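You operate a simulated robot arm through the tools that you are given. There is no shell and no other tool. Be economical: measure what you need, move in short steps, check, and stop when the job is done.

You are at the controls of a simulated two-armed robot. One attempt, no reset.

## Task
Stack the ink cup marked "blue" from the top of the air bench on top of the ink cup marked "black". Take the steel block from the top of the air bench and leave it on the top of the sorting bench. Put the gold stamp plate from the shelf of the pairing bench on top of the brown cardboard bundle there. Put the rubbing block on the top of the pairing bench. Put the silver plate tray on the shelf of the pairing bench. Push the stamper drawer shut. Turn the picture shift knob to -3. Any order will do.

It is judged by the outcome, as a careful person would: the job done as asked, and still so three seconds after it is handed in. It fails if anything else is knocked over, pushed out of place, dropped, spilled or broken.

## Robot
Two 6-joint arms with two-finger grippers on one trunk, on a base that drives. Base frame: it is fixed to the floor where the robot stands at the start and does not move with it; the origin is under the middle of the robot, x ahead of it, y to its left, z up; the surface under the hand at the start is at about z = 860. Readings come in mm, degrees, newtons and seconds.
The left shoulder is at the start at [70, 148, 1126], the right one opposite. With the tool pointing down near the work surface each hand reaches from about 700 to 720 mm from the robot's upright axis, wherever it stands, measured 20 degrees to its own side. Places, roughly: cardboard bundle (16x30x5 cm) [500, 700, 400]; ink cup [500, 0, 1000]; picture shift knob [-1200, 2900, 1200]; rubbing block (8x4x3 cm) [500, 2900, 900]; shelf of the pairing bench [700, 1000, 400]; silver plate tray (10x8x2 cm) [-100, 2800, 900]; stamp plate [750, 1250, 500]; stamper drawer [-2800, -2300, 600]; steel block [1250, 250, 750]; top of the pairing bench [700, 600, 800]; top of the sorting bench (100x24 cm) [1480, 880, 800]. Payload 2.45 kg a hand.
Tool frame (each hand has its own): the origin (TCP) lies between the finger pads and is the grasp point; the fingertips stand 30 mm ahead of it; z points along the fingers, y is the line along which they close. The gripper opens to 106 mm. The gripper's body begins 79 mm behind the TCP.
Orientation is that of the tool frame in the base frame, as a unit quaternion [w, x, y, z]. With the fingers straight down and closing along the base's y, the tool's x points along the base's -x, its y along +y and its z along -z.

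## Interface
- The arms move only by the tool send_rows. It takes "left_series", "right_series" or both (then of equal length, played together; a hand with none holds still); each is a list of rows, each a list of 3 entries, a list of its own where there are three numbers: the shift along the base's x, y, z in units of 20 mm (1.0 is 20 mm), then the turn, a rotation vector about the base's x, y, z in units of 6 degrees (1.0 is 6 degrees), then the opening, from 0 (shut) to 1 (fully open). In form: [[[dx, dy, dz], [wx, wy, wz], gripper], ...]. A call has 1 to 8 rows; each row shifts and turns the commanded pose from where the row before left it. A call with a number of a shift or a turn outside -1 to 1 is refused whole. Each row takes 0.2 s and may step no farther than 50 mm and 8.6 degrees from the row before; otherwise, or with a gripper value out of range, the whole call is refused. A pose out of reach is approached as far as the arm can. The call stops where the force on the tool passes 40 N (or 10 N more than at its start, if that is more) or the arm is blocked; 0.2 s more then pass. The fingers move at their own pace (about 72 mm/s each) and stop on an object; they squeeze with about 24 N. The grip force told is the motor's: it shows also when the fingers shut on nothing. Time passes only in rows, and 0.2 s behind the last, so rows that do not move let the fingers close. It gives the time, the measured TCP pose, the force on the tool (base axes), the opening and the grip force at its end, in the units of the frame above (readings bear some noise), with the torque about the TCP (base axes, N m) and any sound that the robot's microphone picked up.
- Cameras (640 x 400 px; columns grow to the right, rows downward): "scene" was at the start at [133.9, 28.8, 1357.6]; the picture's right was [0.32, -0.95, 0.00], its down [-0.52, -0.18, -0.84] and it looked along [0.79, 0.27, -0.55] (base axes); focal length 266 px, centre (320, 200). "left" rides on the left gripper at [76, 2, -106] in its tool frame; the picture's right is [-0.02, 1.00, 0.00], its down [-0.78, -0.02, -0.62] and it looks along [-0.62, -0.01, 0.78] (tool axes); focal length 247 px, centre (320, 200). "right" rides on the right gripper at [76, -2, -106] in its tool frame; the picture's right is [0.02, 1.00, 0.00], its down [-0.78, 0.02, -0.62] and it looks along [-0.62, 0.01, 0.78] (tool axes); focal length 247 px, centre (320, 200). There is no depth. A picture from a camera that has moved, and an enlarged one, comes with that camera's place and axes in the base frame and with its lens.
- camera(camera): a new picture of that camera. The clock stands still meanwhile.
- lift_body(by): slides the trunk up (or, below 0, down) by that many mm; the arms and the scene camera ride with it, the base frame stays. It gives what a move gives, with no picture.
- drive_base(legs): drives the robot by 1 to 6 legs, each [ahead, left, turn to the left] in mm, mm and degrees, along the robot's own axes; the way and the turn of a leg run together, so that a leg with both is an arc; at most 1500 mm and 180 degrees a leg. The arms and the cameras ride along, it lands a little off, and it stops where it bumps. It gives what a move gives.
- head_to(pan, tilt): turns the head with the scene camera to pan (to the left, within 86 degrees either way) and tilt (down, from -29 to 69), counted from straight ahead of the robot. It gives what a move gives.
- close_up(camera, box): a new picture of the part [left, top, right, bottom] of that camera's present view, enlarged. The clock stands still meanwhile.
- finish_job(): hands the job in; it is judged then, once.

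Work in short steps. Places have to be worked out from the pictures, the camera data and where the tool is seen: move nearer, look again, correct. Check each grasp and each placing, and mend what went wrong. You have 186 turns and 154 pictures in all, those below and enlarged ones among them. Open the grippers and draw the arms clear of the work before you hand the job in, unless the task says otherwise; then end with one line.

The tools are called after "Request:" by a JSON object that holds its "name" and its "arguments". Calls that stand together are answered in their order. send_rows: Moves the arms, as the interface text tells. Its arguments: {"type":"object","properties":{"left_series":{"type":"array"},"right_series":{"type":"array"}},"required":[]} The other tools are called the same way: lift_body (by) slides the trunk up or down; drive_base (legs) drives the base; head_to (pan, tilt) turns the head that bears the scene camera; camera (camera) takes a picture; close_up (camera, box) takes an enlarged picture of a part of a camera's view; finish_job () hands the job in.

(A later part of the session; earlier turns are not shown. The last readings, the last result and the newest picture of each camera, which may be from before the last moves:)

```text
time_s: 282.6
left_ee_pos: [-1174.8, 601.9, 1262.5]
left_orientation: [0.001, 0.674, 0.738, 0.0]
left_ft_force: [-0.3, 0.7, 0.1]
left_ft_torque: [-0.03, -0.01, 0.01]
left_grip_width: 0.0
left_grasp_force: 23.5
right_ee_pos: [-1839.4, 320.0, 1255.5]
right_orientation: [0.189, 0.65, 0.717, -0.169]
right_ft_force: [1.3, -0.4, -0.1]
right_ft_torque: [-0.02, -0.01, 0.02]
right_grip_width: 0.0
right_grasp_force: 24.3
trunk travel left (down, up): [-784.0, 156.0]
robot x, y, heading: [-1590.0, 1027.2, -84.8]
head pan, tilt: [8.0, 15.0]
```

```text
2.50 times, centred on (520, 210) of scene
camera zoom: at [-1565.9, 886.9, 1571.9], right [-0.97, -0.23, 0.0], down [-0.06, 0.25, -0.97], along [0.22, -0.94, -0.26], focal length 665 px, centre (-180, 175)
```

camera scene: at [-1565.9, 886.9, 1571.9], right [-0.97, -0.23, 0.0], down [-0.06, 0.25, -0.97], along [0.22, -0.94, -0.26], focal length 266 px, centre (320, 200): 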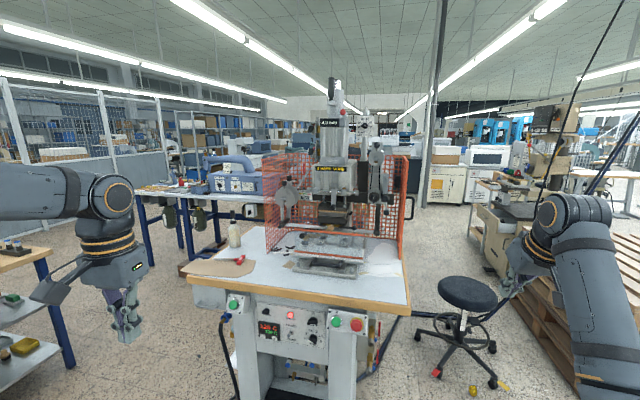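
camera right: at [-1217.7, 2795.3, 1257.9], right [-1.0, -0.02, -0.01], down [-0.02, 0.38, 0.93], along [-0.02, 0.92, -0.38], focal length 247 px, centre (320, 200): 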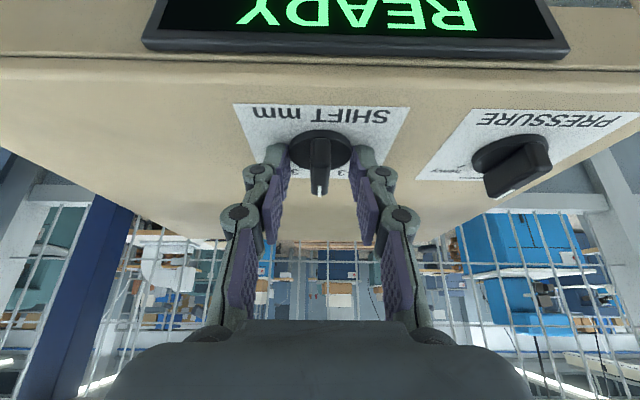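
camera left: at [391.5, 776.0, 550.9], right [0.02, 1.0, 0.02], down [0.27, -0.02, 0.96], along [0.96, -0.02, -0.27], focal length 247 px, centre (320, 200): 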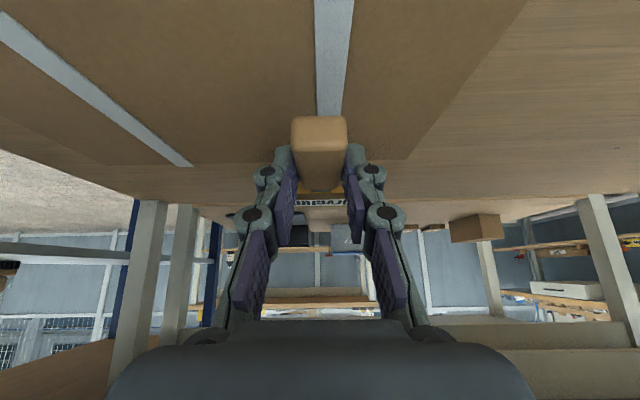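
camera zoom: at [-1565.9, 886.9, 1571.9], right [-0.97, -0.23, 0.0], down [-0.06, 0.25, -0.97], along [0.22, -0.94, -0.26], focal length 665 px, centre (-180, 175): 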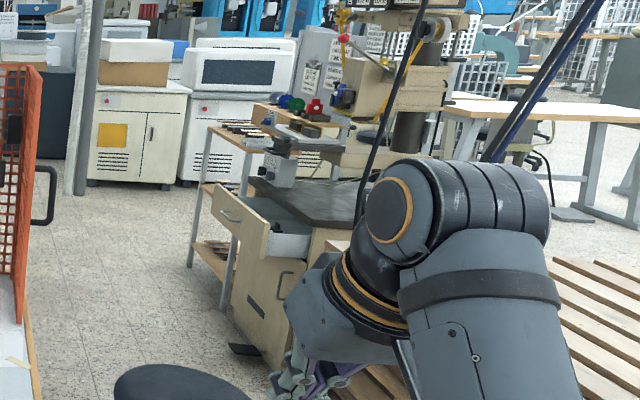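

The open beige drawer front (facing +x) is near [-2731, -2268, 600]; I must reach it from the east. I drive to the passage east of the near stamper and look.

Request:
{"name": "drive_base", "arguments": {"legs": [[0, 0, -5], [0, 1250, 0], [500, 0, 0]]}}

Request:
{"name": "head_to", "arguments": {"pan": 0, "tilt": 22}}

Request:
{"name": "camera", "arguments": {"camera": "scene"}}

```text
time_s: 291.9
left_ee_pos: [18.4, 50.6, 1263.3]
left_orientation: [0.003, 0.711, 0.703, 0.0]
left_ft_force: [0.0, 0.7, 0.3]
left_ft_torque: [-0.01, 0.02, -0.02]
left_grip_width: 0.2
left_grasp_force: 23.6
right_ee_pos: [-671.1, -160.9, 1256.6]
right_orientation: [0.178, 0.686, 0.682, -0.179]
right_ft_force: [-0.7, -0.2, 0.6]
right_ft_torque: [0.01, 0.04, 0.01]
right_grip_width: 0.1
right_grasp_force: 24.1
trunk travel left (down, up): [-784.0, 156.0]
robot x, y, heading: [-354.8, 517.5, -90.7]
head pan, tilt: [8.0, 15.0]
```

```text
time_s: 292.6
left_ee_pos: [18.0, 49.5, 1263.7]
left_orientation: [0.002, 0.711, 0.703, 0.0]
left_ft_force: [0.0, -0.2, 0.8]
left_ft_torque: [-0.01, -0.02, 0.02]
left_grip_width: 0.0
left_grasp_force: 23.9
right_ee_pos: [-672.3, -162.6, 1255.2]
right_orientation: [0.178, 0.687, 0.682, -0.179]
right_ft_force: [0.9, 0.6, 0.4]
right_ft_torque: [0.04, -0.01, 0.02]
right_grip_width: 0.0
right_grasp_force: 23.6
trunk travel left (down, up): [-784.0, 156.0]
robot x, y, heading: [-350.4, 519.0, -90.4]
head pan, tilt: [0.0, 22.0]
```

```text
36 pictures are left
camera scene: at [-354.6, 372.7, 1560.5], right [-1.0, 0.01, 0.0], down [0.0, 0.37, -0.93], along [-0.01, -0.93, -0.37], focal length 266 px, centre (320, 200)
```

scene: 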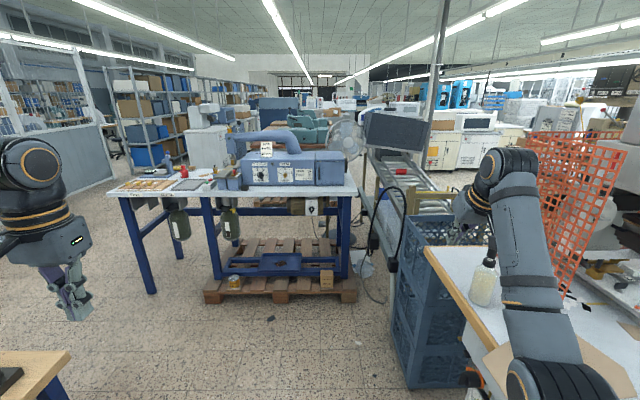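

The direct way is blocked by crates/conveyor; the drawer needs a long detour round the far end. First the steel block, reachable from the lane on the right of the air bench. I drive there.

Request:
{"name": "drive_base", "arguments": {"legs": [[0, 0, 90], [0, -1370, 0], [1315, 0, 0], [0, 0, 90]]}}

Request:
{"name": "send_rows", "arguments": {"right_series": [[[0, 0, 0], [-1, 0, 0], 0.5], [[0, 0, 0], [-1, 0, 0], 1], [[0, 0, 0], [-1, 0, 0], 1], [[0, 0, 0], [-1, 0, 0], 1], [[0, 0, 0], [-1, 0, 0], 1]]}}

Request:
{"name": "head_to", "arguments": {"pan": -5, "tilt": 35}}

Request:
{"name": "camera", "arguments": {"camera": "scene"}}

```text
time_s: 313.3
left_ee_pos: [580.9, -413.4, 1262.8]
left_orientation: [0.0, -0.695, 0.719, 0.002]
left_ft_force: [0.0, 0.3, -0.3]
left_ft_torque: [-0.01, 0.01, 0.02]
left_grip_width: 0.0
left_grasp_force: 24.2
right_ee_pos: [1275.6, -216.9, 1254.8]
right_orientation: [0.181, -0.674, 0.694, 0.177]
right_ft_force: [-0.3, 0.0, 0.3]
right_ft_torque: [0.02, 0.0, -0.01]
right_grip_width: 0.1
right_grasp_force: 24.0
trunk travel left (down, up): [-784.0, 156.0]
robot x, y, heading: [939.1, -888.7, 88.1]
head pan, tilt: [0.0, 22.0]
```

```text
time_s: 314.5
left_ee_pos: [578.6, -412.8, 1262.1]
left_orientation: [0.001, -0.696, 0.718, 0.002]
left_ft_force: [0.6, 0.1, 0.8]
left_ft_torque: [0.0, 0.02, 0.03]
left_grip_width: 0.0
left_grasp_force: 23.9
right_ee_pos: [1271.2, -235.6, 1251.1]
right_orientation: [0.001, -0.699, 0.715, -0.01]
right_ft_force: [0.1, -0.7, -0.9]
right_ft_torque: [-0.01, -0.03, 0.0]
right_grip_width: 106.1
right_grasp_force: 0.0
right hand out of reach, approached as far as the arm can: row 5
trunk travel left (down, up): [-784.0, 156.0]
robot x, y, heading: [941.4, -887.4, 88.3]
head pan, tilt: [0.0, 22.0]
```

```text
time_s: 315.3
left_ee_pos: [580.9, -413.1, 1263.4]
left_orientation: [0.0, -0.695, 0.719, 0.002]
left_ft_force: [-0.2, -0.2, 0.2]
left_ft_torque: [-0.01, -0.01, -0.02]
left_grip_width: 0.1
left_grasp_force: 24.0
right_ee_pos: [1270.4, -234.2, 1249.9]
right_orientation: [0.001, -0.698, 0.716, -0.009]
right_ft_force: [0.1, -0.3, -0.5]
right_ft_torque: [0.01, 0.01, -0.03]
right_grip_width: 106.2
right_grasp_force: 0.2
trunk travel left (down, up): [-784.0, 156.0]
robot x, y, heading: [939.4, -887.0, 88.2]
head pan, tilt: [-5.0, 35.0]
```

```text
35 pictures are left
camera scene: at [952.5, -751.1, 1539.9], right [0.99, -0.12, 0.0], down [-0.07, -0.57, -0.82], along [0.1, 0.81, -0.57], focal length 266 px, centre (320, 200)
```

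scene: 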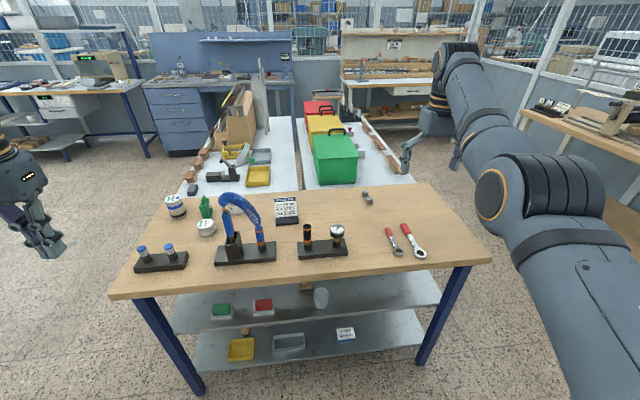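

Good overview: the steel block at about [1279, 191], sorting bench beyond with free white surface right of the bins. Zoom there.

Request:
{"name": "close_up", "arguments": {"camera": "scene", "box": [290, 90, 430, 210]}}

```text
3.33 times, centred on (360, 150) of scene
camera zoom: at [952.5, -751.1, 1539.9], right [0.99, -0.12, 0.0], down [-0.07, -0.57, -0.82], along [0.1, 0.81, -0.57], focal length 886 px, centre (187, 367)
```

zoom: 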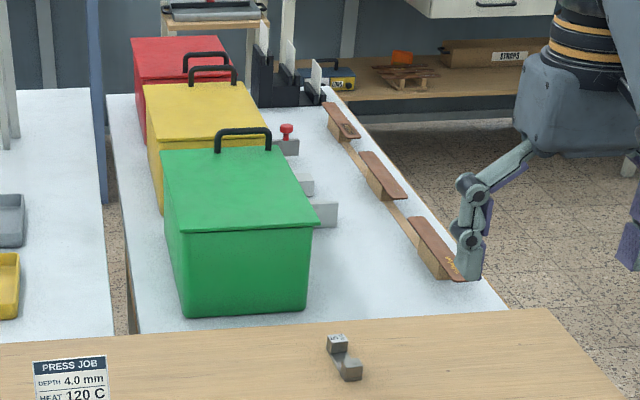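

I'll grasp the block from the east end of the air bench (heading 180), which also lets me reach the sorting bench. Drive there.

Request:
{"name": "drive_base", "arguments": {"legs": [[0, -1080, 0], [0, 0, 91.8], [0, -740, 0]]}}

Request:
{"name": "lift_body", "arguments": {"by": -180}}

Request:
{"name": "camera", "arguments": {"camera": "right"}}

```text
time_s: 328.4
left_ee_pos: [1559.7, -568.4, 1261.7]
left_orientation: [0.001, 1.0, 0.016, 0.0]
left_ft_force: [0.6, -0.8, 0.0]
left_ft_torque: [0.05, 0.01, 0.05]
left_grip_width: 0.2
left_grasp_force: 24.2
right_ee_pos: [1337.7, 110.7, 1251.0]
right_orientation: [-0.007, 1.0, 0.02, 0.006]
right_ft_force: [0.5, 0.1, -0.2]
right_ft_torque: [0.05, 0.02, 0.01]
right_grip_width: 106.0
right_grasp_force: 0.2
trunk travel left (down, up): [-784.0, 156.0]
robot x, y, heading: [2017.1, -174.2, -178.2]
head pan, tilt: [-5.0, 35.0]
```

```text
time_s: 330.4
left_ee_pos: [1561.6, -567.3, 1082.9]
left_orientation: [0.002, 1.0, 0.015, -0.002]
left_ft_force: [-0.3, -0.2, 0.5]
left_ft_torque: [-0.03, 0.0, -0.05]
left_grip_width: 0.0
left_grasp_force: 23.4
right_ee_pos: [1338.5, 110.8, 1069.4]
right_orientation: [-0.006, 1.0, 0.02, 0.006]
right_ft_force: [0.4, -0.1, 0.3]
right_ft_torque: [0.0, 0.01, 0.01]
right_grip_width: 105.9
right_grasp_force: 0.1
trunk travel left (down, up): [-604.0, 336.0]
robot x, y, heading: [2015.9, -176.8, -178.6]
head pan, tilt: [-5.0, 35.0]
```

```text
33 pictures are left
camera right: at [1412.4, 113.2, 1176.8], right [0.06, -1.0, -0.01], down [-0.79, -0.06, 0.61], along [-0.61, -0.03, -0.79], focal length 247 px, centre (320, 200)
```

right: 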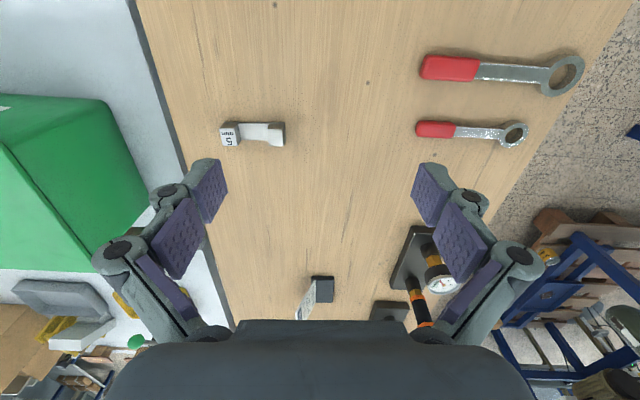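

Steel bridge block at [1280, 196], 83 mm long along y. Align and lower.

Request:
{"name": "drive_base", "arguments": {"legs": [[0, 0, -1.5], [65, -68, 0]]}}

Request:
{"name": "lift_body", "arguments": {"by": -135}}

Request:
{"name": "camera", "arguments": {"camera": "right"}}

```text
time_s: 331.9
left_ee_pos: [1485.0, -486.4, 1083.0]
left_orientation: [0.002, 1.0, 0.0, -0.002]
left_ft_force: [-0.2, -0.4, 0.1]
left_ft_torque: [-0.05, 0.0, 0.0]
left_grip_width: 0.0
left_grasp_force: 23.6
right_ee_pos: [1280.4, 197.7, 1070.1]
right_orientation: [-0.007, 1.0, 0.006, 0.005]
right_ft_force: [-0.6, 0.3, -0.1]
right_ft_torque: [0.01, -0.02, -0.02]
right_grip_width: 106.1
right_grasp_force: 0.0
trunk travel left (down, up): [-604.0, 336.0]
robot x, y, heading: [1943.2, -108.6, -179.5]
head pan, tilt: [-5.0, 35.0]
```

```text
time_s: 333.5
left_ee_pos: [1484.3, -485.6, 948.8]
left_orientation: [0.002, 1.0, 0.001, -0.002]
left_ft_force: [-0.3, 0.6, 0.3]
left_ft_torque: [-0.04, 0.04, -0.01]
left_grip_width: 0.0
left_grasp_force: 24.0
right_ee_pos: [1281.0, 196.9, 935.5]
right_orientation: [-0.007, 1.0, 0.006, 0.005]
right_ft_force: [-1.0, -0.6, -0.2]
right_ft_torque: [0.01, -0.01, -0.02]
right_grip_width: 105.8
right_grasp_force: 0.0
trunk travel left (down, up): [-469.0, 471.0]
robot x, y, heading: [1944.7, -108.2, -179.7]
head pan, tilt: [-5.0, 35.0]
```

```text
32 pictures are left
camera right: at [1354.4, 197.7, 1041.9], right [0.03, -1.0, -0.01], down [-0.79, -0.04, 0.61], along [-0.61, -0.01, -0.79], focal length 247 px, centre (320, 200)
```

right: 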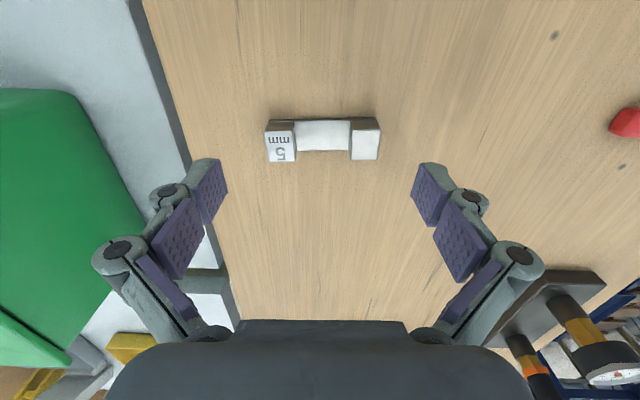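

Centred. Lower 52 mm and grip.

Request:
{"name": "drive_base", "arguments": {"legs": [[3, 0, 0]]}}

Request:
{"name": "lift_body", "arguments": {"by": -51}}

Request:
{"name": "send_rows", "arguments": {"right_series": [[[0, 0, 0], [0, 0, 0], 0.9], [[0, 0, 0], [0, 0, 0], 0.8], [[0, 0, 0], [0, 0, 0], 0.6], [[0, 0, 0], [0, 0, 0], 0], [[0, 0, 0], [0, 0, 0], 0]]}}

Request:
{"name": "lift_body", "arguments": {"by": 30}}

Request:
{"name": "camera", "arguments": {"camera": "right"}}

```text
time_s: 334.2
left_ee_pos: [1481.9, -486.1, 948.0]
left_orientation: [0.002, 1.0, 0.002, -0.001]
left_ft_force: [-0.5, 0.6, 0.9]
left_ft_torque: [-0.03, 0.0, -0.02]
left_grip_width: 0.0
left_grasp_force: 23.8
right_ee_pos: [1277.9, 198.2, 935.3]
right_orientation: [-0.007, 1.0, 0.007, 0.005]
right_ft_force: [-0.8, 0.1, -0.6]
right_ft_torque: [-0.02, 0.04, 0.03]
right_grip_width: 105.9
right_grasp_force: 0.1
trunk travel left (down, up): [-469.0, 471.0]
robot x, y, heading: [1944.3, -108.2, -179.7]
head pan, tilt: [-5.0, 35.0]
```

```text
time_s: 335.1
left_ee_pos: [1481.3, -486.6, 896.7]
left_orientation: [0.002, 1.0, 0.002, -0.002]
left_ft_force: [0.2, -0.1, -0.3]
left_ft_torque: [-0.02, -0.01, 0.0]
left_grip_width: 0.0
left_grasp_force: 23.6
right_ee_pos: [1277.4, 198.1, 883.1]
right_orientation: [-0.007, 1.0, 0.007, 0.005]
right_ft_force: [-0.3, -0.3, 0.5]
right_ft_torque: [0.0, 0.02, 0.02]
right_grip_width: 106.0
right_grasp_force: 0.1
trunk travel left (down, up): [-418.0, 522.0]
robot x, y, heading: [1943.4, -108.9, -179.7]
head pan, tilt: [-5.0, 35.0]
```

```text
time_s: 336.4
left_ee_pos: [1481.2, -487.3, 896.7]
left_orientation: [0.002, 1.0, 0.002, -0.002]
left_ft_force: [0.6, 0.0, -0.6]
left_ft_torque: [-0.03, -0.02, 0.0]
left_grip_width: 0.1
left_grasp_force: 24.3
right_ee_pos: [1276.8, 196.6, 885.8]
right_orientation: [-0.007, 1.0, 0.007, 0.005]
right_ft_force: [-0.1, -0.3, 2.6]
right_ft_torque: [0.0, 0.07, 0.04]
right_grip_width: 80.4
right_grasp_force: 23.7
trunk travel left (down, up): [-418.0, 522.0]
robot x, y, heading: [1940.1, -108.5, -179.6]
head pan, tilt: [-5.0, 35.0]
```

```text
time_s: 337.1
left_ee_pos: [1480.9, -486.3, 925.8]
left_orientation: [0.002, 1.0, 0.002, -0.001]
left_ft_force: [0.1, 0.1, -1.0]
left_ft_torque: [-0.02, 0.02, -0.04]
left_grip_width: 0.0
left_grasp_force: 23.7
right_ee_pos: [1276.9, 197.1, 913.1]
right_orientation: [-0.007, 1.0, 0.006, 0.007]
right_ft_force: [-0.2, 0.0, -2.1]
right_ft_torque: [0.03, 0.02, 0.02]
right_grip_width: 80.4
right_grasp_force: 23.9
trunk travel left (down, up): [-448.0, 492.0]
robot x, y, heading: [1941.1, -107.3, -179.6]
head pan, tilt: [-5.0, 35.0]
```

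```text
31 pictures are left
camera right: at [1350.4, 197.7, 1020.1], right [0.03, -1.0, -0.01], down [-0.79, -0.04, 0.61], along [-0.61, -0.01, -0.79], focal length 247 px, centre (320, 200)
```

right: 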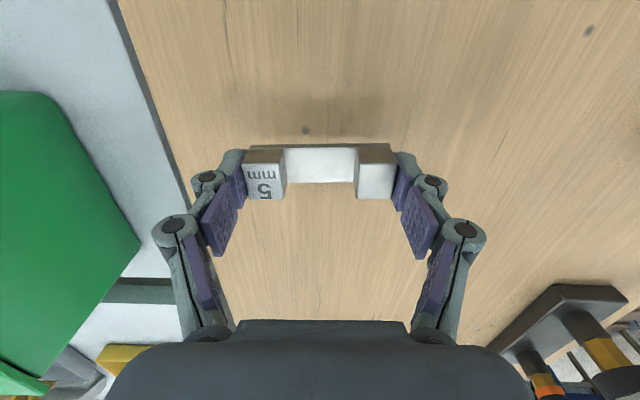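

Held. Raise, move to above the sorting bench free spot (~[1390, 480]) and look.

Request:
{"name": "lift_body", "arguments": {"by": 130}}

Request:
{"name": "drive_base", "arguments": {"legs": [[-113, 0, 0], [0, -285, 0]]}}

Request:
{"name": "camera", "arguments": {"camera": "right"}}

```text
time_s: 338.7
left_ee_pos: [1482.0, -486.9, 1056.5]
left_orientation: [0.002, 1.0, 0.002, -0.001]
left_ft_force: [0.5, -0.8, 0.1]
left_ft_torque: [0.0, 0.01, -0.01]
left_grip_width: 0.0
left_grasp_force: 24.2
right_ee_pos: [1276.7, 197.7, 1043.0]
right_orientation: [-0.007, 1.0, 0.007, 0.006]
right_ft_force: [0.9, 0.8, -2.7]
right_ft_torque: [-0.02, 0.0, -0.02]
right_grip_width: 80.2
right_grasp_force: 23.5
trunk travel left (down, up): [-578.0, 362.0]
robot x, y, heading: [1941.2, -108.1, -179.9]
head pan, tilt: [-5.0, 35.0]
```

```text
time_s: 341.4
left_ee_pos: [1592.1, -204.7, 1057.1]
left_orientation: [0.002, 1.0, 0.002, -0.001]
left_ft_force: [0.3, -0.6, -0.2]
left_ft_torque: [0.0, 0.02, -0.02]
left_grip_width: 0.0
left_grasp_force: 23.6
right_ee_pos: [1388.8, 478.3, 1044.0]
right_orientation: [-0.007, 1.0, 0.006, 0.006]
right_ft_force: [-0.2, 0.7, -2.7]
right_ft_torque: [0.0, -0.01, 0.02]
right_grip_width: 80.4
right_grasp_force: 23.8
trunk travel left (down, up): [-578.0, 362.0]
robot x, y, heading: [2052.7, 172.2, -179.6]
head pan, tilt: [-5.0, 35.0]
```

```text
30 pictures are left
camera right: at [1462.0, 479.3, 1150.6], right [0.03, -1.0, -0.01], down [-0.79, -0.04, 0.61], along [-0.61, -0.01, -0.79], focal length 247 px, centre (320, 200)
```

right: 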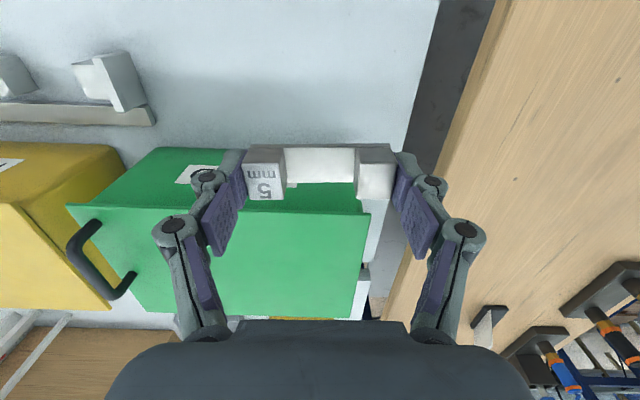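

Spot below is free (bin front at x≈1296). Back 8 mm and lower 175 mm, then check.

Request:
{"name": "drive_base", "arguments": {"legs": [[-8, 0, 0]]}}

Request:
{"name": "lift_body", "arguments": {"by": -170}}

Request:
{"name": "camera", "arguments": {"camera": "right"}}

```text
time_s: 342.2
left_ee_pos: [1597.5, -204.2, 1056.5]
left_orientation: [0.002, 1.0, 0.001, 0.0]
left_ft_force: [0.2, -0.6, -0.3]
left_ft_torque: [0.0, -0.01, 0.01]
left_grip_width: 0.0
left_grasp_force: 24.4
right_ee_pos: [1393.8, 479.1, 1041.6]
right_orientation: [-0.007, 1.0, 0.006, 0.006]
right_ft_force: [-1.4, -0.5, -2.3]
right_ft_torque: [-0.01, -0.02, -0.01]
right_grip_width: 80.0
right_grasp_force: 24.0
trunk travel left (down, up): [-578.0, 362.0]
robot x, y, heading: [2064.7, 174.0, -179.9]
head pan, tilt: [-5.0, 35.0]
```

```text
time_s: 344.1
left_ee_pos: [1600.3, -204.5, 886.7]
left_orientation: [0.002, 1.0, 0.001, -0.001]
left_ft_force: [-1.0, 0.1, 0.2]
left_ft_torque: [-0.03, -0.01, 0.01]
left_grip_width: 0.0
left_grasp_force: 24.5
right_ee_pos: [1396.5, 479.0, 873.7]
right_orientation: [-0.007, 1.0, 0.005, 0.006]
right_ft_force: [0.2, -0.7, -2.0]
right_ft_torque: [-0.01, 0.02, -0.01]
right_grip_width: 80.4
right_grasp_force: 24.5
trunk travel left (down, up): [-408.0, 532.0]
robot x, y, heading: [2061.2, 170.9, -179.8]
head pan, tilt: [-5.0, 35.0]
```

```text
29 pictures are left
camera right: at [1470.3, 479.6, 980.5], right [0.03, -1.0, -0.01], down [-0.79, -0.04, 0.61], along [-0.61, -0.01, -0.79], focal length 247 px, centre (320, 200)
```

right: 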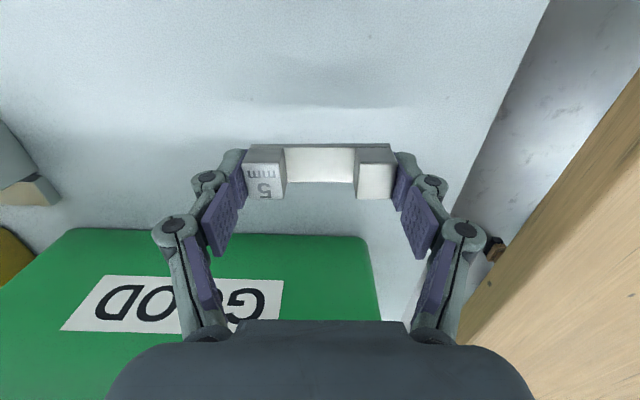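

The left hand is low near the air bench corner; raise it before lowering further.

Request:
{"name": "send_rows", "arguments": {"left_series": [[[0.5, -0.5, 1], [0, 0, 0], 0], [[0.5, -0.5, 1], [0, 0, 0], 0], [[0.5, -0.5, 1], [0, 0, 0], 0], [[0.5, -0.5, 1], [0, 0, 0], 0], [[0.5, -0.5, 1], [0, 0, 0], 0]]}}

Request:
{"name": "lift_body", "arguments": {"by": -20}}

```text
time_s: 345.3
left_ee_pos: [1650.8, -255.2, 987.1]
left_orientation: [0.002, 1.0, 0.0, -0.002]
left_ft_force: [0.4, -0.7, 0.2]
left_ft_torque: [0.01, 0.0, -0.01]
left_grip_width: 0.0
left_grasp_force: 23.9
right_ee_pos: [1396.6, 479.8, 873.0]
right_orientation: [-0.007, 1.0, 0.006, 0.006]
right_ft_force: [-0.1, -0.1, -2.5]
right_ft_torque: [-0.01, -0.02, 0.0]
right_grip_width: 80.3
right_grasp_force: 23.9
trunk travel left (down, up): [-408.0, 532.0]
robot x, y, heading: [2062.2, 175.8, -179.8]
head pan, tilt: [-5.0, 35.0]
```

```text
time_s: 346.0
left_ee_pos: [1650.7, -255.8, 965.5]
left_orientation: [0.002, 1.0, 0.001, -0.002]
left_ft_force: [-1.0, 0.0, -1.0]
left_ft_torque: [0.01, 0.03, -0.04]
left_grip_width: 0.0
left_grasp_force: 24.0
right_ee_pos: [1398.1, 478.7, 855.0]
right_orientation: [-0.007, 1.0, 0.005, 0.007]
right_ft_force: [0.7, -0.4, -1.0]
right_ft_torque: [0.0, -0.02, -0.01]
right_grip_width: 80.0
right_grasp_force: 24.7
trunk travel left (down, up): [-388.0, 552.0]
robot x, y, heading: [2061.4, 172.8, -179.8]
head pan, tilt: [-5.0, 35.0]
```

Lower in small steps to contact.

Request:
{"name": "lift_body", "arguments": {"by": -7}}

Request:
{"name": "lift_body", "arguments": {"by": -4}}

Request:
{"name": "camera", "arguments": {"camera": "right"}}

```text
time_s: 346.5
left_ee_pos: [1649.3, -255.1, 960.3]
left_orientation: [0.002, 1.0, 0.001, -0.002]
left_ft_force: [0.6, 0.2, -0.9]
left_ft_torque: [0.02, 0.02, 0.0]
left_grip_width: 0.0
left_grasp_force: 24.1
right_ee_pos: [1397.2, 479.6, 847.3]
right_orientation: [-0.007, 1.0, 0.006, 0.005]
right_ft_force: [0.2, 0.3, -2.7]
right_ft_torque: [-0.02, 0.02, -0.01]
right_grip_width: 80.1
right_grasp_force: 24.3
trunk travel left (down, up): [-381.0, 559.0]
robot x, y, heading: [2063.4, 169.6, -179.7]
head pan, tilt: [-5.0, 35.0]
```

```text
time_s: 347.1
left_ee_pos: [1649.0, -255.6, 955.5]
left_orientation: [0.003, 1.0, 0.001, -0.002]
left_ft_force: [0.2, -0.7, 0.4]
left_ft_torque: [-0.02, -0.03, -0.01]
left_grip_width: 0.0
left_grasp_force: 24.2
right_ee_pos: [1396.2, 480.1, 842.1]
right_orientation: [-0.007, 1.0, 0.006, 0.006]
right_ft_force: [-0.2, 1.3, -1.4]
right_ft_torque: [0.0, -0.01, -0.02]
right_grip_width: 80.3
right_grasp_force: 23.8
trunk travel left (down, up): [-377.0, 563.0]
robot x, y, heading: [2063.1, 172.3, -180.1]
head pan, tilt: [-5.0, 35.0]
```

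```text
28 pictures are left
camera right: at [1470.3, 479.6, 949.4], right [0.03, -1.0, -0.01], down [-0.79, -0.04, 0.61], along [-0.61, -0.01, -0.79], focal length 247 px, centre (320, 200)
```

right: 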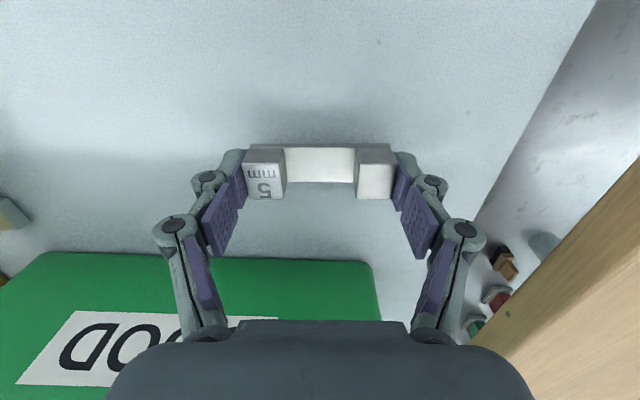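

Continue lowering.

Request:
{"name": "lift_body", "arguments": {"by": -5}}

Request:
{"name": "lift_body", "arguments": {"by": -5}}

Request:
{"name": "lift_body", "arguments": {"by": -4}}

```text
time_s: 347.6
left_ee_pos: [1649.5, -255.7, 950.0]
left_orientation: [0.002, 1.0, 0.0, -0.001]
left_ft_force: [0.1, -0.4, 0.3]
left_ft_torque: [0.02, 0.02, -0.01]
left_grip_width: 0.0
left_grasp_force: 24.5
right_ee_pos: [1396.1, 479.2, 837.1]
right_orientation: [-0.007, 1.0, 0.006, 0.006]
right_ft_force: [0.4, 0.0, -2.7]
right_ft_torque: [0.01, 0.03, -0.01]
right_grip_width: 80.2
right_grasp_force: 24.4
trunk travel left (down, up): [-372.0, 568.0]
robot x, y, heading: [2058.1, 174.1, -179.8]
head pan, tilt: [-5.0, 35.0]
```

```text
time_s: 348.1
left_ee_pos: [1649.9, -256.8, 945.1]
left_orientation: [0.001, 1.0, 0.002, -0.002]
left_ft_force: [0.0, 0.9, -0.3]
left_ft_torque: [0.0, 0.06, -0.04]
left_grip_width: 0.0
left_grasp_force: 23.7
right_ee_pos: [1396.5, 478.5, 832.8]
right_orientation: [-0.007, 1.0, 0.006, 0.006]
right_ft_force: [-0.1, -0.2, -2.2]
right_ft_torque: [0.01, 0.01, 0.0]
right_grip_width: 80.0
right_grasp_force: 24.4
trunk travel left (down, up): [-367.0, 573.0]
robot x, y, heading: [2061.5, 172.7, -180.1]
head pan, tilt: [-5.0, 35.0]
```

```text
time_s: 348.7
left_ee_pos: [1649.9, -256.2, 941.4]
left_orientation: [0.002, 1.0, 0.0, 0.0]
left_ft_force: [-0.5, -0.5, 0.2]
left_ft_torque: [-0.02, 0.01, 0.03]
left_grip_width: 0.0
left_grasp_force: 24.0
right_ee_pos: [1397.2, 480.0, 829.4]
right_orientation: [-0.008, 1.0, 0.007, 0.006]
right_ft_force: [0.8, 0.6, -2.3]
right_ft_torque: [0.0, 0.0, -0.01]
right_grip_width: 80.1
right_grasp_force: 24.0
trunk travel left (down, up): [-363.0, 577.0]
robot x, y, heading: [2060.8, 172.1, -179.9]
head pan, tilt: [-5.0, 35.0]
```

Request:
{"name": "lift_body", "arguments": {"by": -4}}

Request:
{"name": "lift_body", "arguments": {"by": -4}}

Request:
{"name": "close_up", "arguments": {"camera": "right", "box": [200, 110, 440, 220]}}

```text
time_s: 349.2
left_ee_pos: [1649.6, -254.8, 938.0]
left_orientation: [0.001, 1.0, 0.001, -0.002]
left_ft_force: [-0.5, 0.2, -1.4]
left_ft_torque: [0.0, 0.02, 0.0]
left_grip_width: 0.1
left_grasp_force: 23.6
right_ee_pos: [1397.1, 479.0, 824.6]
right_orientation: [-0.007, 1.0, 0.006, 0.006]
right_ft_force: [-0.7, 0.5, -0.8]
right_ft_torque: [0.06, 0.0, -0.02]
right_grip_width: 80.3
right_grasp_force: 24.3
trunk travel left (down, up): [-359.0, 581.0]
robot x, y, heading: [2059.9, 171.4, -179.8]
head pan, tilt: [-5.0, 35.0]
```

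```text
time_s: 349.7
left_ee_pos: [1650.2, -255.0, 934.0]
left_orientation: [0.001, 1.0, 0.001, -0.002]
left_ft_force: [0.8, -0.5, -0.3]
left_ft_torque: [-0.01, 0.03, 0.02]
left_grip_width: 0.0
left_grasp_force: 24.1
right_ee_pos: [1397.7, 478.9, 824.9]
right_orientation: [-0.008, 1.0, 0.005, 0.002]
right_ft_force: [-8.0, 2.4, 19.5]
right_ft_torque: [0.42, -0.12, 0.14]
right_grip_width: 80.1
right_grasp_force: 24.2
trunk travel left (down, up): [-355.0, 585.0]
robot x, y, heading: [2064.2, 173.3, -179.7]
head pan, tilt: [-5.0, 35.0]
```

```text
2.67 times, centred on (320, 165) of right
camera zoom: at [1471.6, 479.0, 930.9], right [0.03, -1.0, -0.02], down [-0.79, -0.04, 0.62], along [-0.62, -0.01, -0.79], focal length 659 px, centre (320, 293)
```

zoom: 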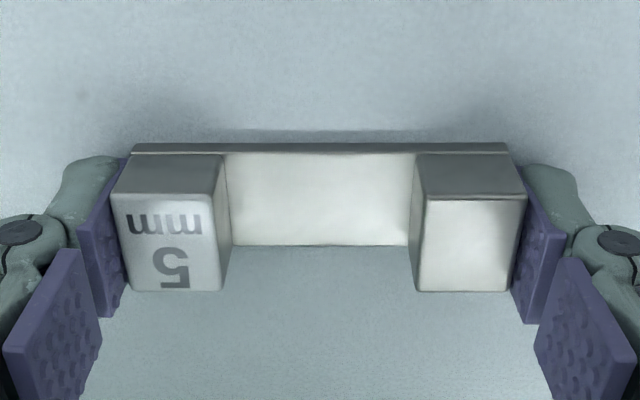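

On the bench (19 N contact). Relax 2 mm, open, and rise.

Request:
{"name": "lift_body", "arguments": {"by": 3}}

Request:
{"name": "send_rows", "arguments": {"right_series": [[[0, 0, 0], [0, 0, 0], 0.82], [[0, 0, 0], [0, 0, 0], 0.95], [[0, 0, 0], [0, 0, 0], 0.95]]}}

Request:
{"name": "lift_body", "arguments": {"by": 230}}

Request:
{"name": "camera", "arguments": {"camera": "right"}}

```text
time_s: 350.2
left_ee_pos: [1650.5, -256.2, 936.7]
left_orientation: [0.0, 1.0, 0.0, -0.002]
left_ft_force: [0.7, 0.3, -0.2]
left_ft_torque: [-0.01, -0.03, -0.01]
left_grip_width: 0.1
left_grasp_force: 24.2
right_ee_pos: [1397.0, 478.4, 826.4]
right_orientation: [-0.006, 1.0, 0.006, 0.005]
right_ft_force: [-3.6, 2.0, 11.6]
right_ft_torque: [0.39, 0.16, 0.03]
right_grip_width: 80.3
right_grasp_force: 23.9
trunk travel left (down, up): [-358.0, 582.0]
robot x, y, heading: [2060.4, 175.2, -179.9]
head pan, tilt: [-5.0, 35.0]
```

```text
time_s: 351.1
left_ee_pos: [1649.1, -255.1, 937.0]
left_orientation: [0.001, 1.0, 0.001, -0.002]
left_ft_force: [-0.1, -0.1, -0.3]
left_ft_torque: [-0.02, 0.0, -0.04]
left_grip_width: 0.0
left_grasp_force: 24.0
right_ee_pos: [1396.9, 479.1, 823.6]
right_orientation: [-0.007, 1.0, 0.006, 0.006]
right_ft_force: [0.0, -0.1, -0.5]
right_ft_torque: [0.0, 0.02, -0.01]
right_grip_width: 100.5
right_grasp_force: 0.1
trunk travel left (down, up): [-358.0, 582.0]
robot x, y, heading: [2058.4, 170.9, -179.8]
head pan, tilt: [-5.0, 35.0]
```

```text
time_s: 353.5
left_ee_pos: [1649.8, -255.2, 1167.2]
left_orientation: [0.002, 1.0, 0.001, -0.002]
left_ft_force: [-0.1, -0.8, -1.0]
left_ft_torque: [0.0, -0.02, 0.01]
left_grip_width: 0.0
left_grasp_force: 23.3
right_ee_pos: [1396.5, 479.0, 1054.4]
right_orientation: [-0.007, 1.0, 0.006, 0.007]
right_ft_force: [0.4, 0.3, 0.3]
right_ft_torque: [-0.01, -0.01, 0.0]
right_grip_width: 100.7
right_grasp_force: 0.1
trunk travel left (down, up): [-588.0, 352.0]
robot x, y, heading: [2059.1, 171.4, -179.9]
head pan, tilt: [-5.0, 35.0]
```

```text
26 pictures are left
camera right: at [1470.3, 479.4, 1160.5], right [0.03, -1.0, -0.01], down [-0.79, -0.04, 0.61], along [-0.61, -0.01, -0.79], focal length 247 px, centre (320, 200)
```

right: 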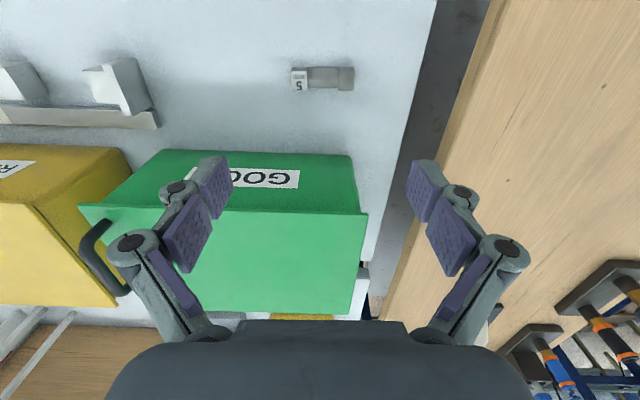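

Steel block is on the sorting bench. Now the drawer: move south along the east side and look toward the south-west.

Request:
{"name": "drive_base", "arguments": {"legs": [[0, 1100, 0]]}}

Request:
{"name": "head_to", "arguments": {"pan": 55, "tilt": 15}}

Request:
{"name": "camera", "arguments": {"camera": "scene"}}

```text
time_s: 359.1
left_ee_pos: [1653.8, -1363.4, 1167.5]
left_orientation: [0.002, 1.0, 0.0, -0.002]
left_ft_force: [-0.7, -0.5, -0.2]
left_ft_torque: [-0.01, -0.01, 0.01]
left_grip_width: 0.0
left_grasp_force: 23.6
right_ee_pos: [1400.9, -630.3, 1053.9]
right_orientation: [-0.007, 1.0, 0.007, 0.006]
right_ft_force: [0.0, -0.2, 0.1]
right_ft_torque: [0.01, 0.01, -0.01]
right_grip_width: 100.7
right_grasp_force: 0.0
trunk travel left (down, up): [-588.0, 352.0]
robot x, y, heading: [2065.9, -935.7, -179.8]
head pan, tilt: [-5.0, 35.0]
```

```text
time_s: 360.4
left_ee_pos: [1653.2, -1366.2, 1166.8]
left_orientation: [0.002, 1.0, -0.001, -0.001]
left_ft_force: [0.0, 0.1, -0.1]
left_ft_torque: [-0.01, -0.01, -0.02]
left_grip_width: 0.0
left_grasp_force: 24.2
right_ee_pos: [1401.4, -629.9, 1054.4]
right_orientation: [-0.007, 1.0, 0.005, 0.006]
right_ft_force: [0.1, -0.2, -0.2]
right_ft_torque: [-0.03, -0.04, -0.04]
right_grip_width: 100.8
right_grasp_force: 0.0
trunk travel left (down, up): [-588.0, 352.0]
robot x, y, heading: [2064.4, -934.9, -179.6]
head pan, tilt: [55.0, 15.0]
```

```text
25 pictures are left
camera scene: at [1961.5, -1013.6, 1375.8], right [-0.82, 0.57, 0.0], down [0.15, 0.21, -0.97], along [-0.55, -0.79, -0.26], focal length 266 px, centre (320, 200)
```

scene: 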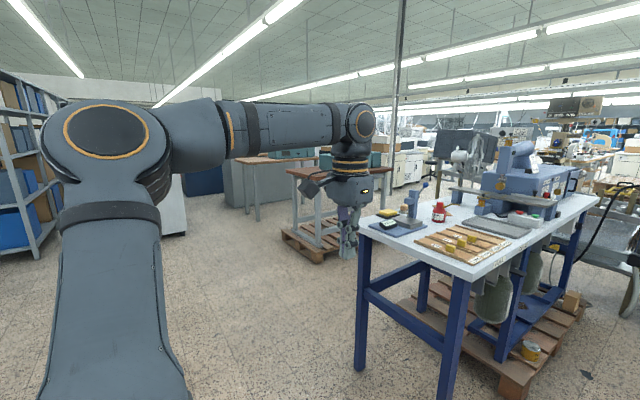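

The way west: lane at y≈-2600 between the blue table and a table on a pallet, then round the conveyor's end. Drive there and look.

Request:
{"name": "drive_base", "arguments": {"legs": [[0, 820, 0], [0, 820, 0], [1000, 0, 0]]}}

Request:
{"name": "head_to", "arguments": {"pan": 5, "tilt": 18}}

Request:
{"name": "camera", "arguments": {"camera": "scene"}}

```text
time_s: 373.7
left_ee_pos: [656.8, -3032.2, 1166.0]
left_orientation: [0.002, 1.0, 0.002, -0.001]
left_ft_force: [0.3, 0.3, 0.1]
left_ft_torque: [-0.02, 0.01, -0.02]
left_grip_width: 0.2
left_grasp_force: 23.9
right_ee_pos: [404.0, -2298.2, 1055.4]
right_orientation: [-0.006, 1.0, 0.008, 0.006]
right_ft_force: [-0.2, 0.2, -1.3]
right_ft_torque: [-0.03, 0.01, 0.0]
right_grip_width: 100.6
right_grasp_force: 0.1
trunk travel left (down, up): [-588.0, 352.0]
robot x, y, heading: [1065.7, -2601.0, -179.6]
head pan, tilt: [55.0, 15.0]
```

```text
time_s: 374.9
left_ee_pos: [658.2, -3033.3, 1165.8]
left_orientation: [0.002, 1.0, 0.002, -0.001]
left_ft_force: [0.1, 0.8, 0.1]
left_ft_torque: [0.0, -0.01, 0.02]
left_grip_width: 0.3
left_grasp_force: 23.7
right_ee_pos: [402.7, -2299.0, 1054.0]
right_orientation: [-0.007, 1.0, 0.008, 0.006]
right_ft_force: [-0.4, -0.1, -0.2]
right_ft_torque: [-0.01, -0.01, 0.01]
right_grip_width: 100.7
right_grasp_force: 0.0
trunk travel left (down, up): [-588.0, 352.0]
robot x, y, heading: [1072.9, -2605.2, -179.5]
head pan, tilt: [5.0, 18.0]
```

```text
24 pictures are left
camera scene: at [924.1, -2612.7, 1371.0], right [-0.09, 1.0, 0.0], down [0.31, 0.03, -0.95], along [-0.95, -0.09, -0.31], focal length 266 px, centre (320, 200)
```

scene: 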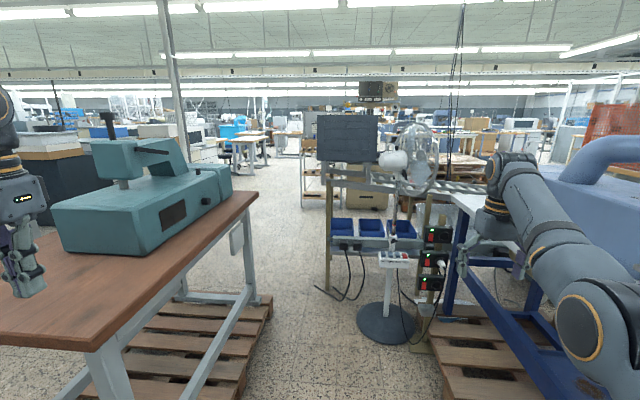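

The direct gap between pallet and conveyor rack (~45–50 cm) is too tight. I check the lane south of the teal machine's table.

Request:
{"name": "drive_base", "arguments": {"legs": [[-450, 0, 0], [0, 850, 0], [0, 850, 0]]}}

Request:
{"name": "camera", "arguments": {"camera": "scene"}}

```text
time_s: 385.9
left_ee_pos: [1116.5, -4755.5, 1166.4]
left_orientation: [0.001, 1.0, 0.005, -0.002]
left_ft_force: [0.1, -0.9, 1.4]
left_ft_torque: [-0.02, -0.01, 0.0]
left_grip_width: 0.1
left_grasp_force: 23.9
right_ee_pos: [856.9, -4022.8, 1053.9]
right_orientation: [-0.007, 1.0, 0.011, 0.005]
right_ft_force: [0.9, -0.8, -0.1]
right_ft_torque: [0.02, -0.01, 0.02]
right_grip_width: 100.7
right_grasp_force: 0.0
trunk travel left (down, up): [-588.0, 352.0]
robot x, y, heading: [1528.1, -4320.7, -179.5]
head pan, tilt: [5.0, 18.0]
```

```text
23 pictures are left
camera scene: at [1380.8, -4333.0, 1371.0], right [-0.1, 0.99, 0.0], down [0.31, 0.03, -0.95], along [-0.95, -0.1, -0.31], focal length 266 px, centre (320, 200)
```

scene: 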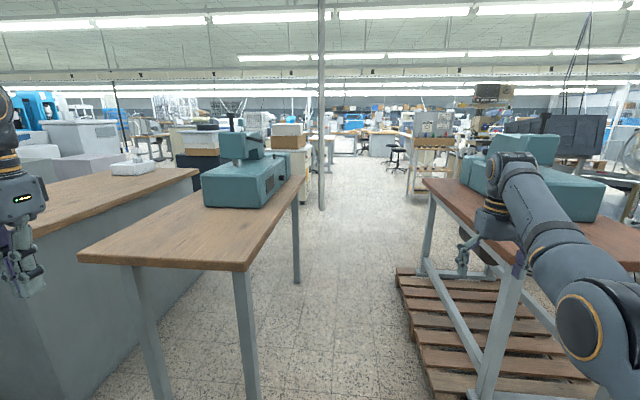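

A wide clear lane here. Raise the arms above the machines and drive west through it, then north toward the drawer.

Request:
{"name": "lift_body", "arguments": {"by": 300}}

Request:
{"name": "drive_base", "arguments": {"legs": [[1500, 0, 0], [1480, 0, 0], [0, -800, 0], [420, 0, 0]]}}

Request:
{"name": "head_to", "arguments": {"pan": -40, "tilt": 22}}

Request:
{"name": "camera", "arguments": {"camera": "scene"}}

```text
time_s: 388.9
left_ee_pos: [1116.3, -4754.9, 1466.9]
left_orientation: [0.002, 1.0, 0.005, -0.002]
left_ft_force: [0.3, 0.4, -0.7]
left_ft_torque: [0.0, 0.0, -0.02]
left_grip_width: 0.2
left_grasp_force: 24.2
right_ee_pos: [856.8, -4023.2, 1353.7]
right_orientation: [-0.006, 1.0, 0.011, 0.006]
right_ft_force: [0.1, -0.8, -0.1]
right_ft_torque: [0.02, -0.02, -0.03]
right_grip_width: 100.8
right_grasp_force: 0.1
trunk travel left (down, up): [-888.0, 52.0]
robot x, y, heading: [1525.0, -4327.3, -179.3]
head pan, tilt: [5.0, 18.0]
```

```text
time_s: 409.4
left_ee_pos: [-2305.0, -3995.1, 1467.4]
left_orientation: [0.002, 1.0, 0.003, -0.002]
left_ft_force: [0.4, -0.5, -0.1]
left_ft_torque: [0.01, 0.02, -0.02]
left_grip_width: 0.0
left_grasp_force: 24.1
right_ee_pos: [-2561.8, -3261.1, 1355.3]
right_orientation: [-0.007, 1.0, 0.007, 0.006]
right_ft_force: [1.7, -0.3, 0.6]
right_ft_torque: [0.02, 0.07, 0.0]
right_grip_width: 100.6
right_grasp_force: 0.0
trunk travel left (down, up): [-888.0, 52.0]
robot x, y, heading: [-1901.2, -3569.0, -179.8]
head pan, tilt: [5.0, 18.0]
```

```text
time_s: 410.5
left_ee_pos: [-2306.9, -3995.2, 1467.3]
left_orientation: [0.001, 1.0, 0.002, -0.002]
left_ft_force: [0.8, -0.5, -0.5]
left_ft_torque: [0.03, 0.0, 0.01]
left_grip_width: 0.1
left_grasp_force: 23.5
right_ee_pos: [-2563.9, -3261.5, 1354.0]
right_orientation: [-0.007, 1.0, 0.008, 0.006]
right_ft_force: [0.4, 0.5, 0.5]
right_ft_torque: [0.0, 0.01, 0.0]
right_grip_width: 100.7
right_grasp_force: 0.1
trunk travel left (down, up): [-888.0, 52.0]
robot x, y, heading: [-1899.8, -3569.5, -179.8]
head pan, tilt: [-40.0, 22.0]
```

```text
22 pictures are left
camera scene: at [-2020.0, -3506.9, 1664.5], right [0.64, 0.77, 0.0], down [0.29, -0.24, -0.93], along [-0.71, 0.59, -0.37], focal length 266 px, centre (320, 200)
```

scene: 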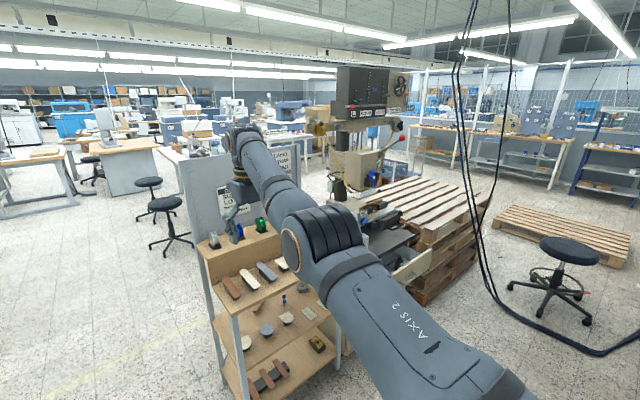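

The open drawer is at about [-2730, -2170, 650]. I close the gripper, move opposite it (slightly back), and look.

Request:
{"name": "drive_base", "arguments": {"legs": [[-150, 0, 0], [0, -1050, 0]]}}

Request:
{"name": "send_rows", "arguments": {"right_series": [[[0, 0, 0], [0, 0, 0], 0.5], [[0, 0, 0], [0, 0, 0], 0], [[0, 0, 0], [0, 0, 0], 0], [[0, 0, 0], [0, 0, 0], 0]]}}

Request:
{"name": "lift_body", "arguments": {"by": -350}}

Request:
{"name": "head_to", "arguments": {"pan": -8, "tilt": 30}}

Request:
{"name": "camera", "arguments": {"camera": "scene"}}

Request:
{"name": "camera", "arguments": {"camera": "right"}}

```text
time_s: 416.9
left_ee_pos: [-2161.1, -2932.2, 1466.1]
left_orientation: [0.001, 1.0, -0.009, -0.002]
left_ft_force: [0.2, -0.3, 0.7]
left_ft_torque: [-0.01, -0.01, 0.02]
left_grip_width: 0.1
left_grasp_force: 23.3
right_ee_pos: [-2399.1, -2192.7, 1355.4]
right_orientation: [-0.007, 1.0, -0.005, 0.005]
right_ft_force: [0.2, 0.0, -0.3]
right_ft_torque: [0.01, 0.01, 0.0]
right_grip_width: 100.7
right_grasp_force: 0.1
trunk travel left (down, up): [-888.0, 52.0]
robot x, y, heading: [-1739.5, -2512.1, 178.9]
head pan, tilt: [-40.0, 22.0]
```

```text
time_s: 417.9
left_ee_pos: [-2159.6, -2930.4, 1466.3]
left_orientation: [0.001, 1.0, -0.009, -0.002]
left_ft_force: [-0.2, -0.1, 0.0]
left_ft_torque: [0.01, 0.02, 0.04]
left_grip_width: 0.0
left_grasp_force: 24.0
right_ee_pos: [-2398.3, -2191.5, 1354.5]
right_orientation: [-0.007, 1.0, -0.003, 0.006]
right_ft_force: [-0.7, 0.1, 0.1]
right_ft_torque: [-0.01, -0.01, -0.01]
right_grip_width: 0.1
right_grasp_force: 23.5
trunk travel left (down, up): [-888.0, 52.0]
robot x, y, heading: [-1742.5, -2510.0, 179.3]
head pan, tilt: [-40.0, 22.0]
```

```text
time_s: 421.4
left_ee_pos: [-2159.0, -2931.2, 1116.7]
left_orientation: [0.001, 1.0, -0.009, -0.002]
left_ft_force: [0.6, -0.5, 0.9]
left_ft_torque: [0.01, -0.01, -0.02]
left_grip_width: 0.0
left_grasp_force: 23.7
right_ee_pos: [-2399.1, -2192.0, 1003.6]
right_orientation: [-0.007, 1.0, -0.003, 0.006]
right_ft_force: [0.4, -0.7, 0.6]
right_ft_torque: [0.02, 0.0, 0.01]
right_grip_width: 0.0
right_grasp_force: 24.1
trunk travel left (down, up): [-538.0, 402.0]
robot x, y, heading: [-1741.5, -2506.8, 179.0]
head pan, tilt: [-40.0, 22.0]
```

```text
time_s: 422.3
left_ee_pos: [-2160.1, -2930.4, 1117.2]
left_orientation: [0.001, 1.0, -0.009, -0.002]
left_ft_force: [-0.6, 0.4, -0.3]
left_ft_torque: [-0.03, 0.02, -0.01]
left_grip_width: 0.0
left_grasp_force: 23.8
right_ee_pos: [-2398.4, -2191.2, 1004.7]
right_orientation: [-0.007, 1.0, -0.003, 0.006]
right_ft_force: [0.3, -0.5, -0.3]
right_ft_torque: [-0.01, -0.01, 0.0]
right_grip_width: 0.0
right_grasp_force: 24.0
trunk travel left (down, up): [-538.0, 402.0]
robot x, y, heading: [-1742.5, -2512.4, 179.2]
head pan, tilt: [-8.0, 30.0]
```

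```text
21 pictures are left
camera scene: at [-1879.9, -2495.3, 1301.7], right [0.15, 0.99, 0.0], down [0.49, -0.08, -0.87], along [-0.86, 0.13, -0.5], focal length 266 px, centre (320, 200)
```

scene: 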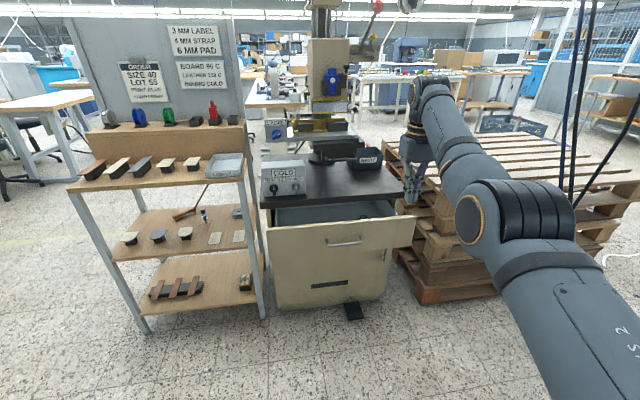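

```text
20 pictures are left
camera right: at [-2325.1, -2192.6, 1110.7], right [0.01, -1.0, -0.01], down [-0.79, -0.02, 0.61], along [-0.61, 0.0, -0.79], focal length 247 px, centre (320, 200)
```

right: 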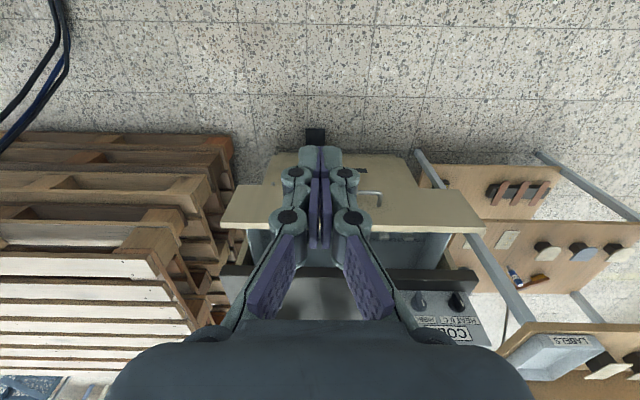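

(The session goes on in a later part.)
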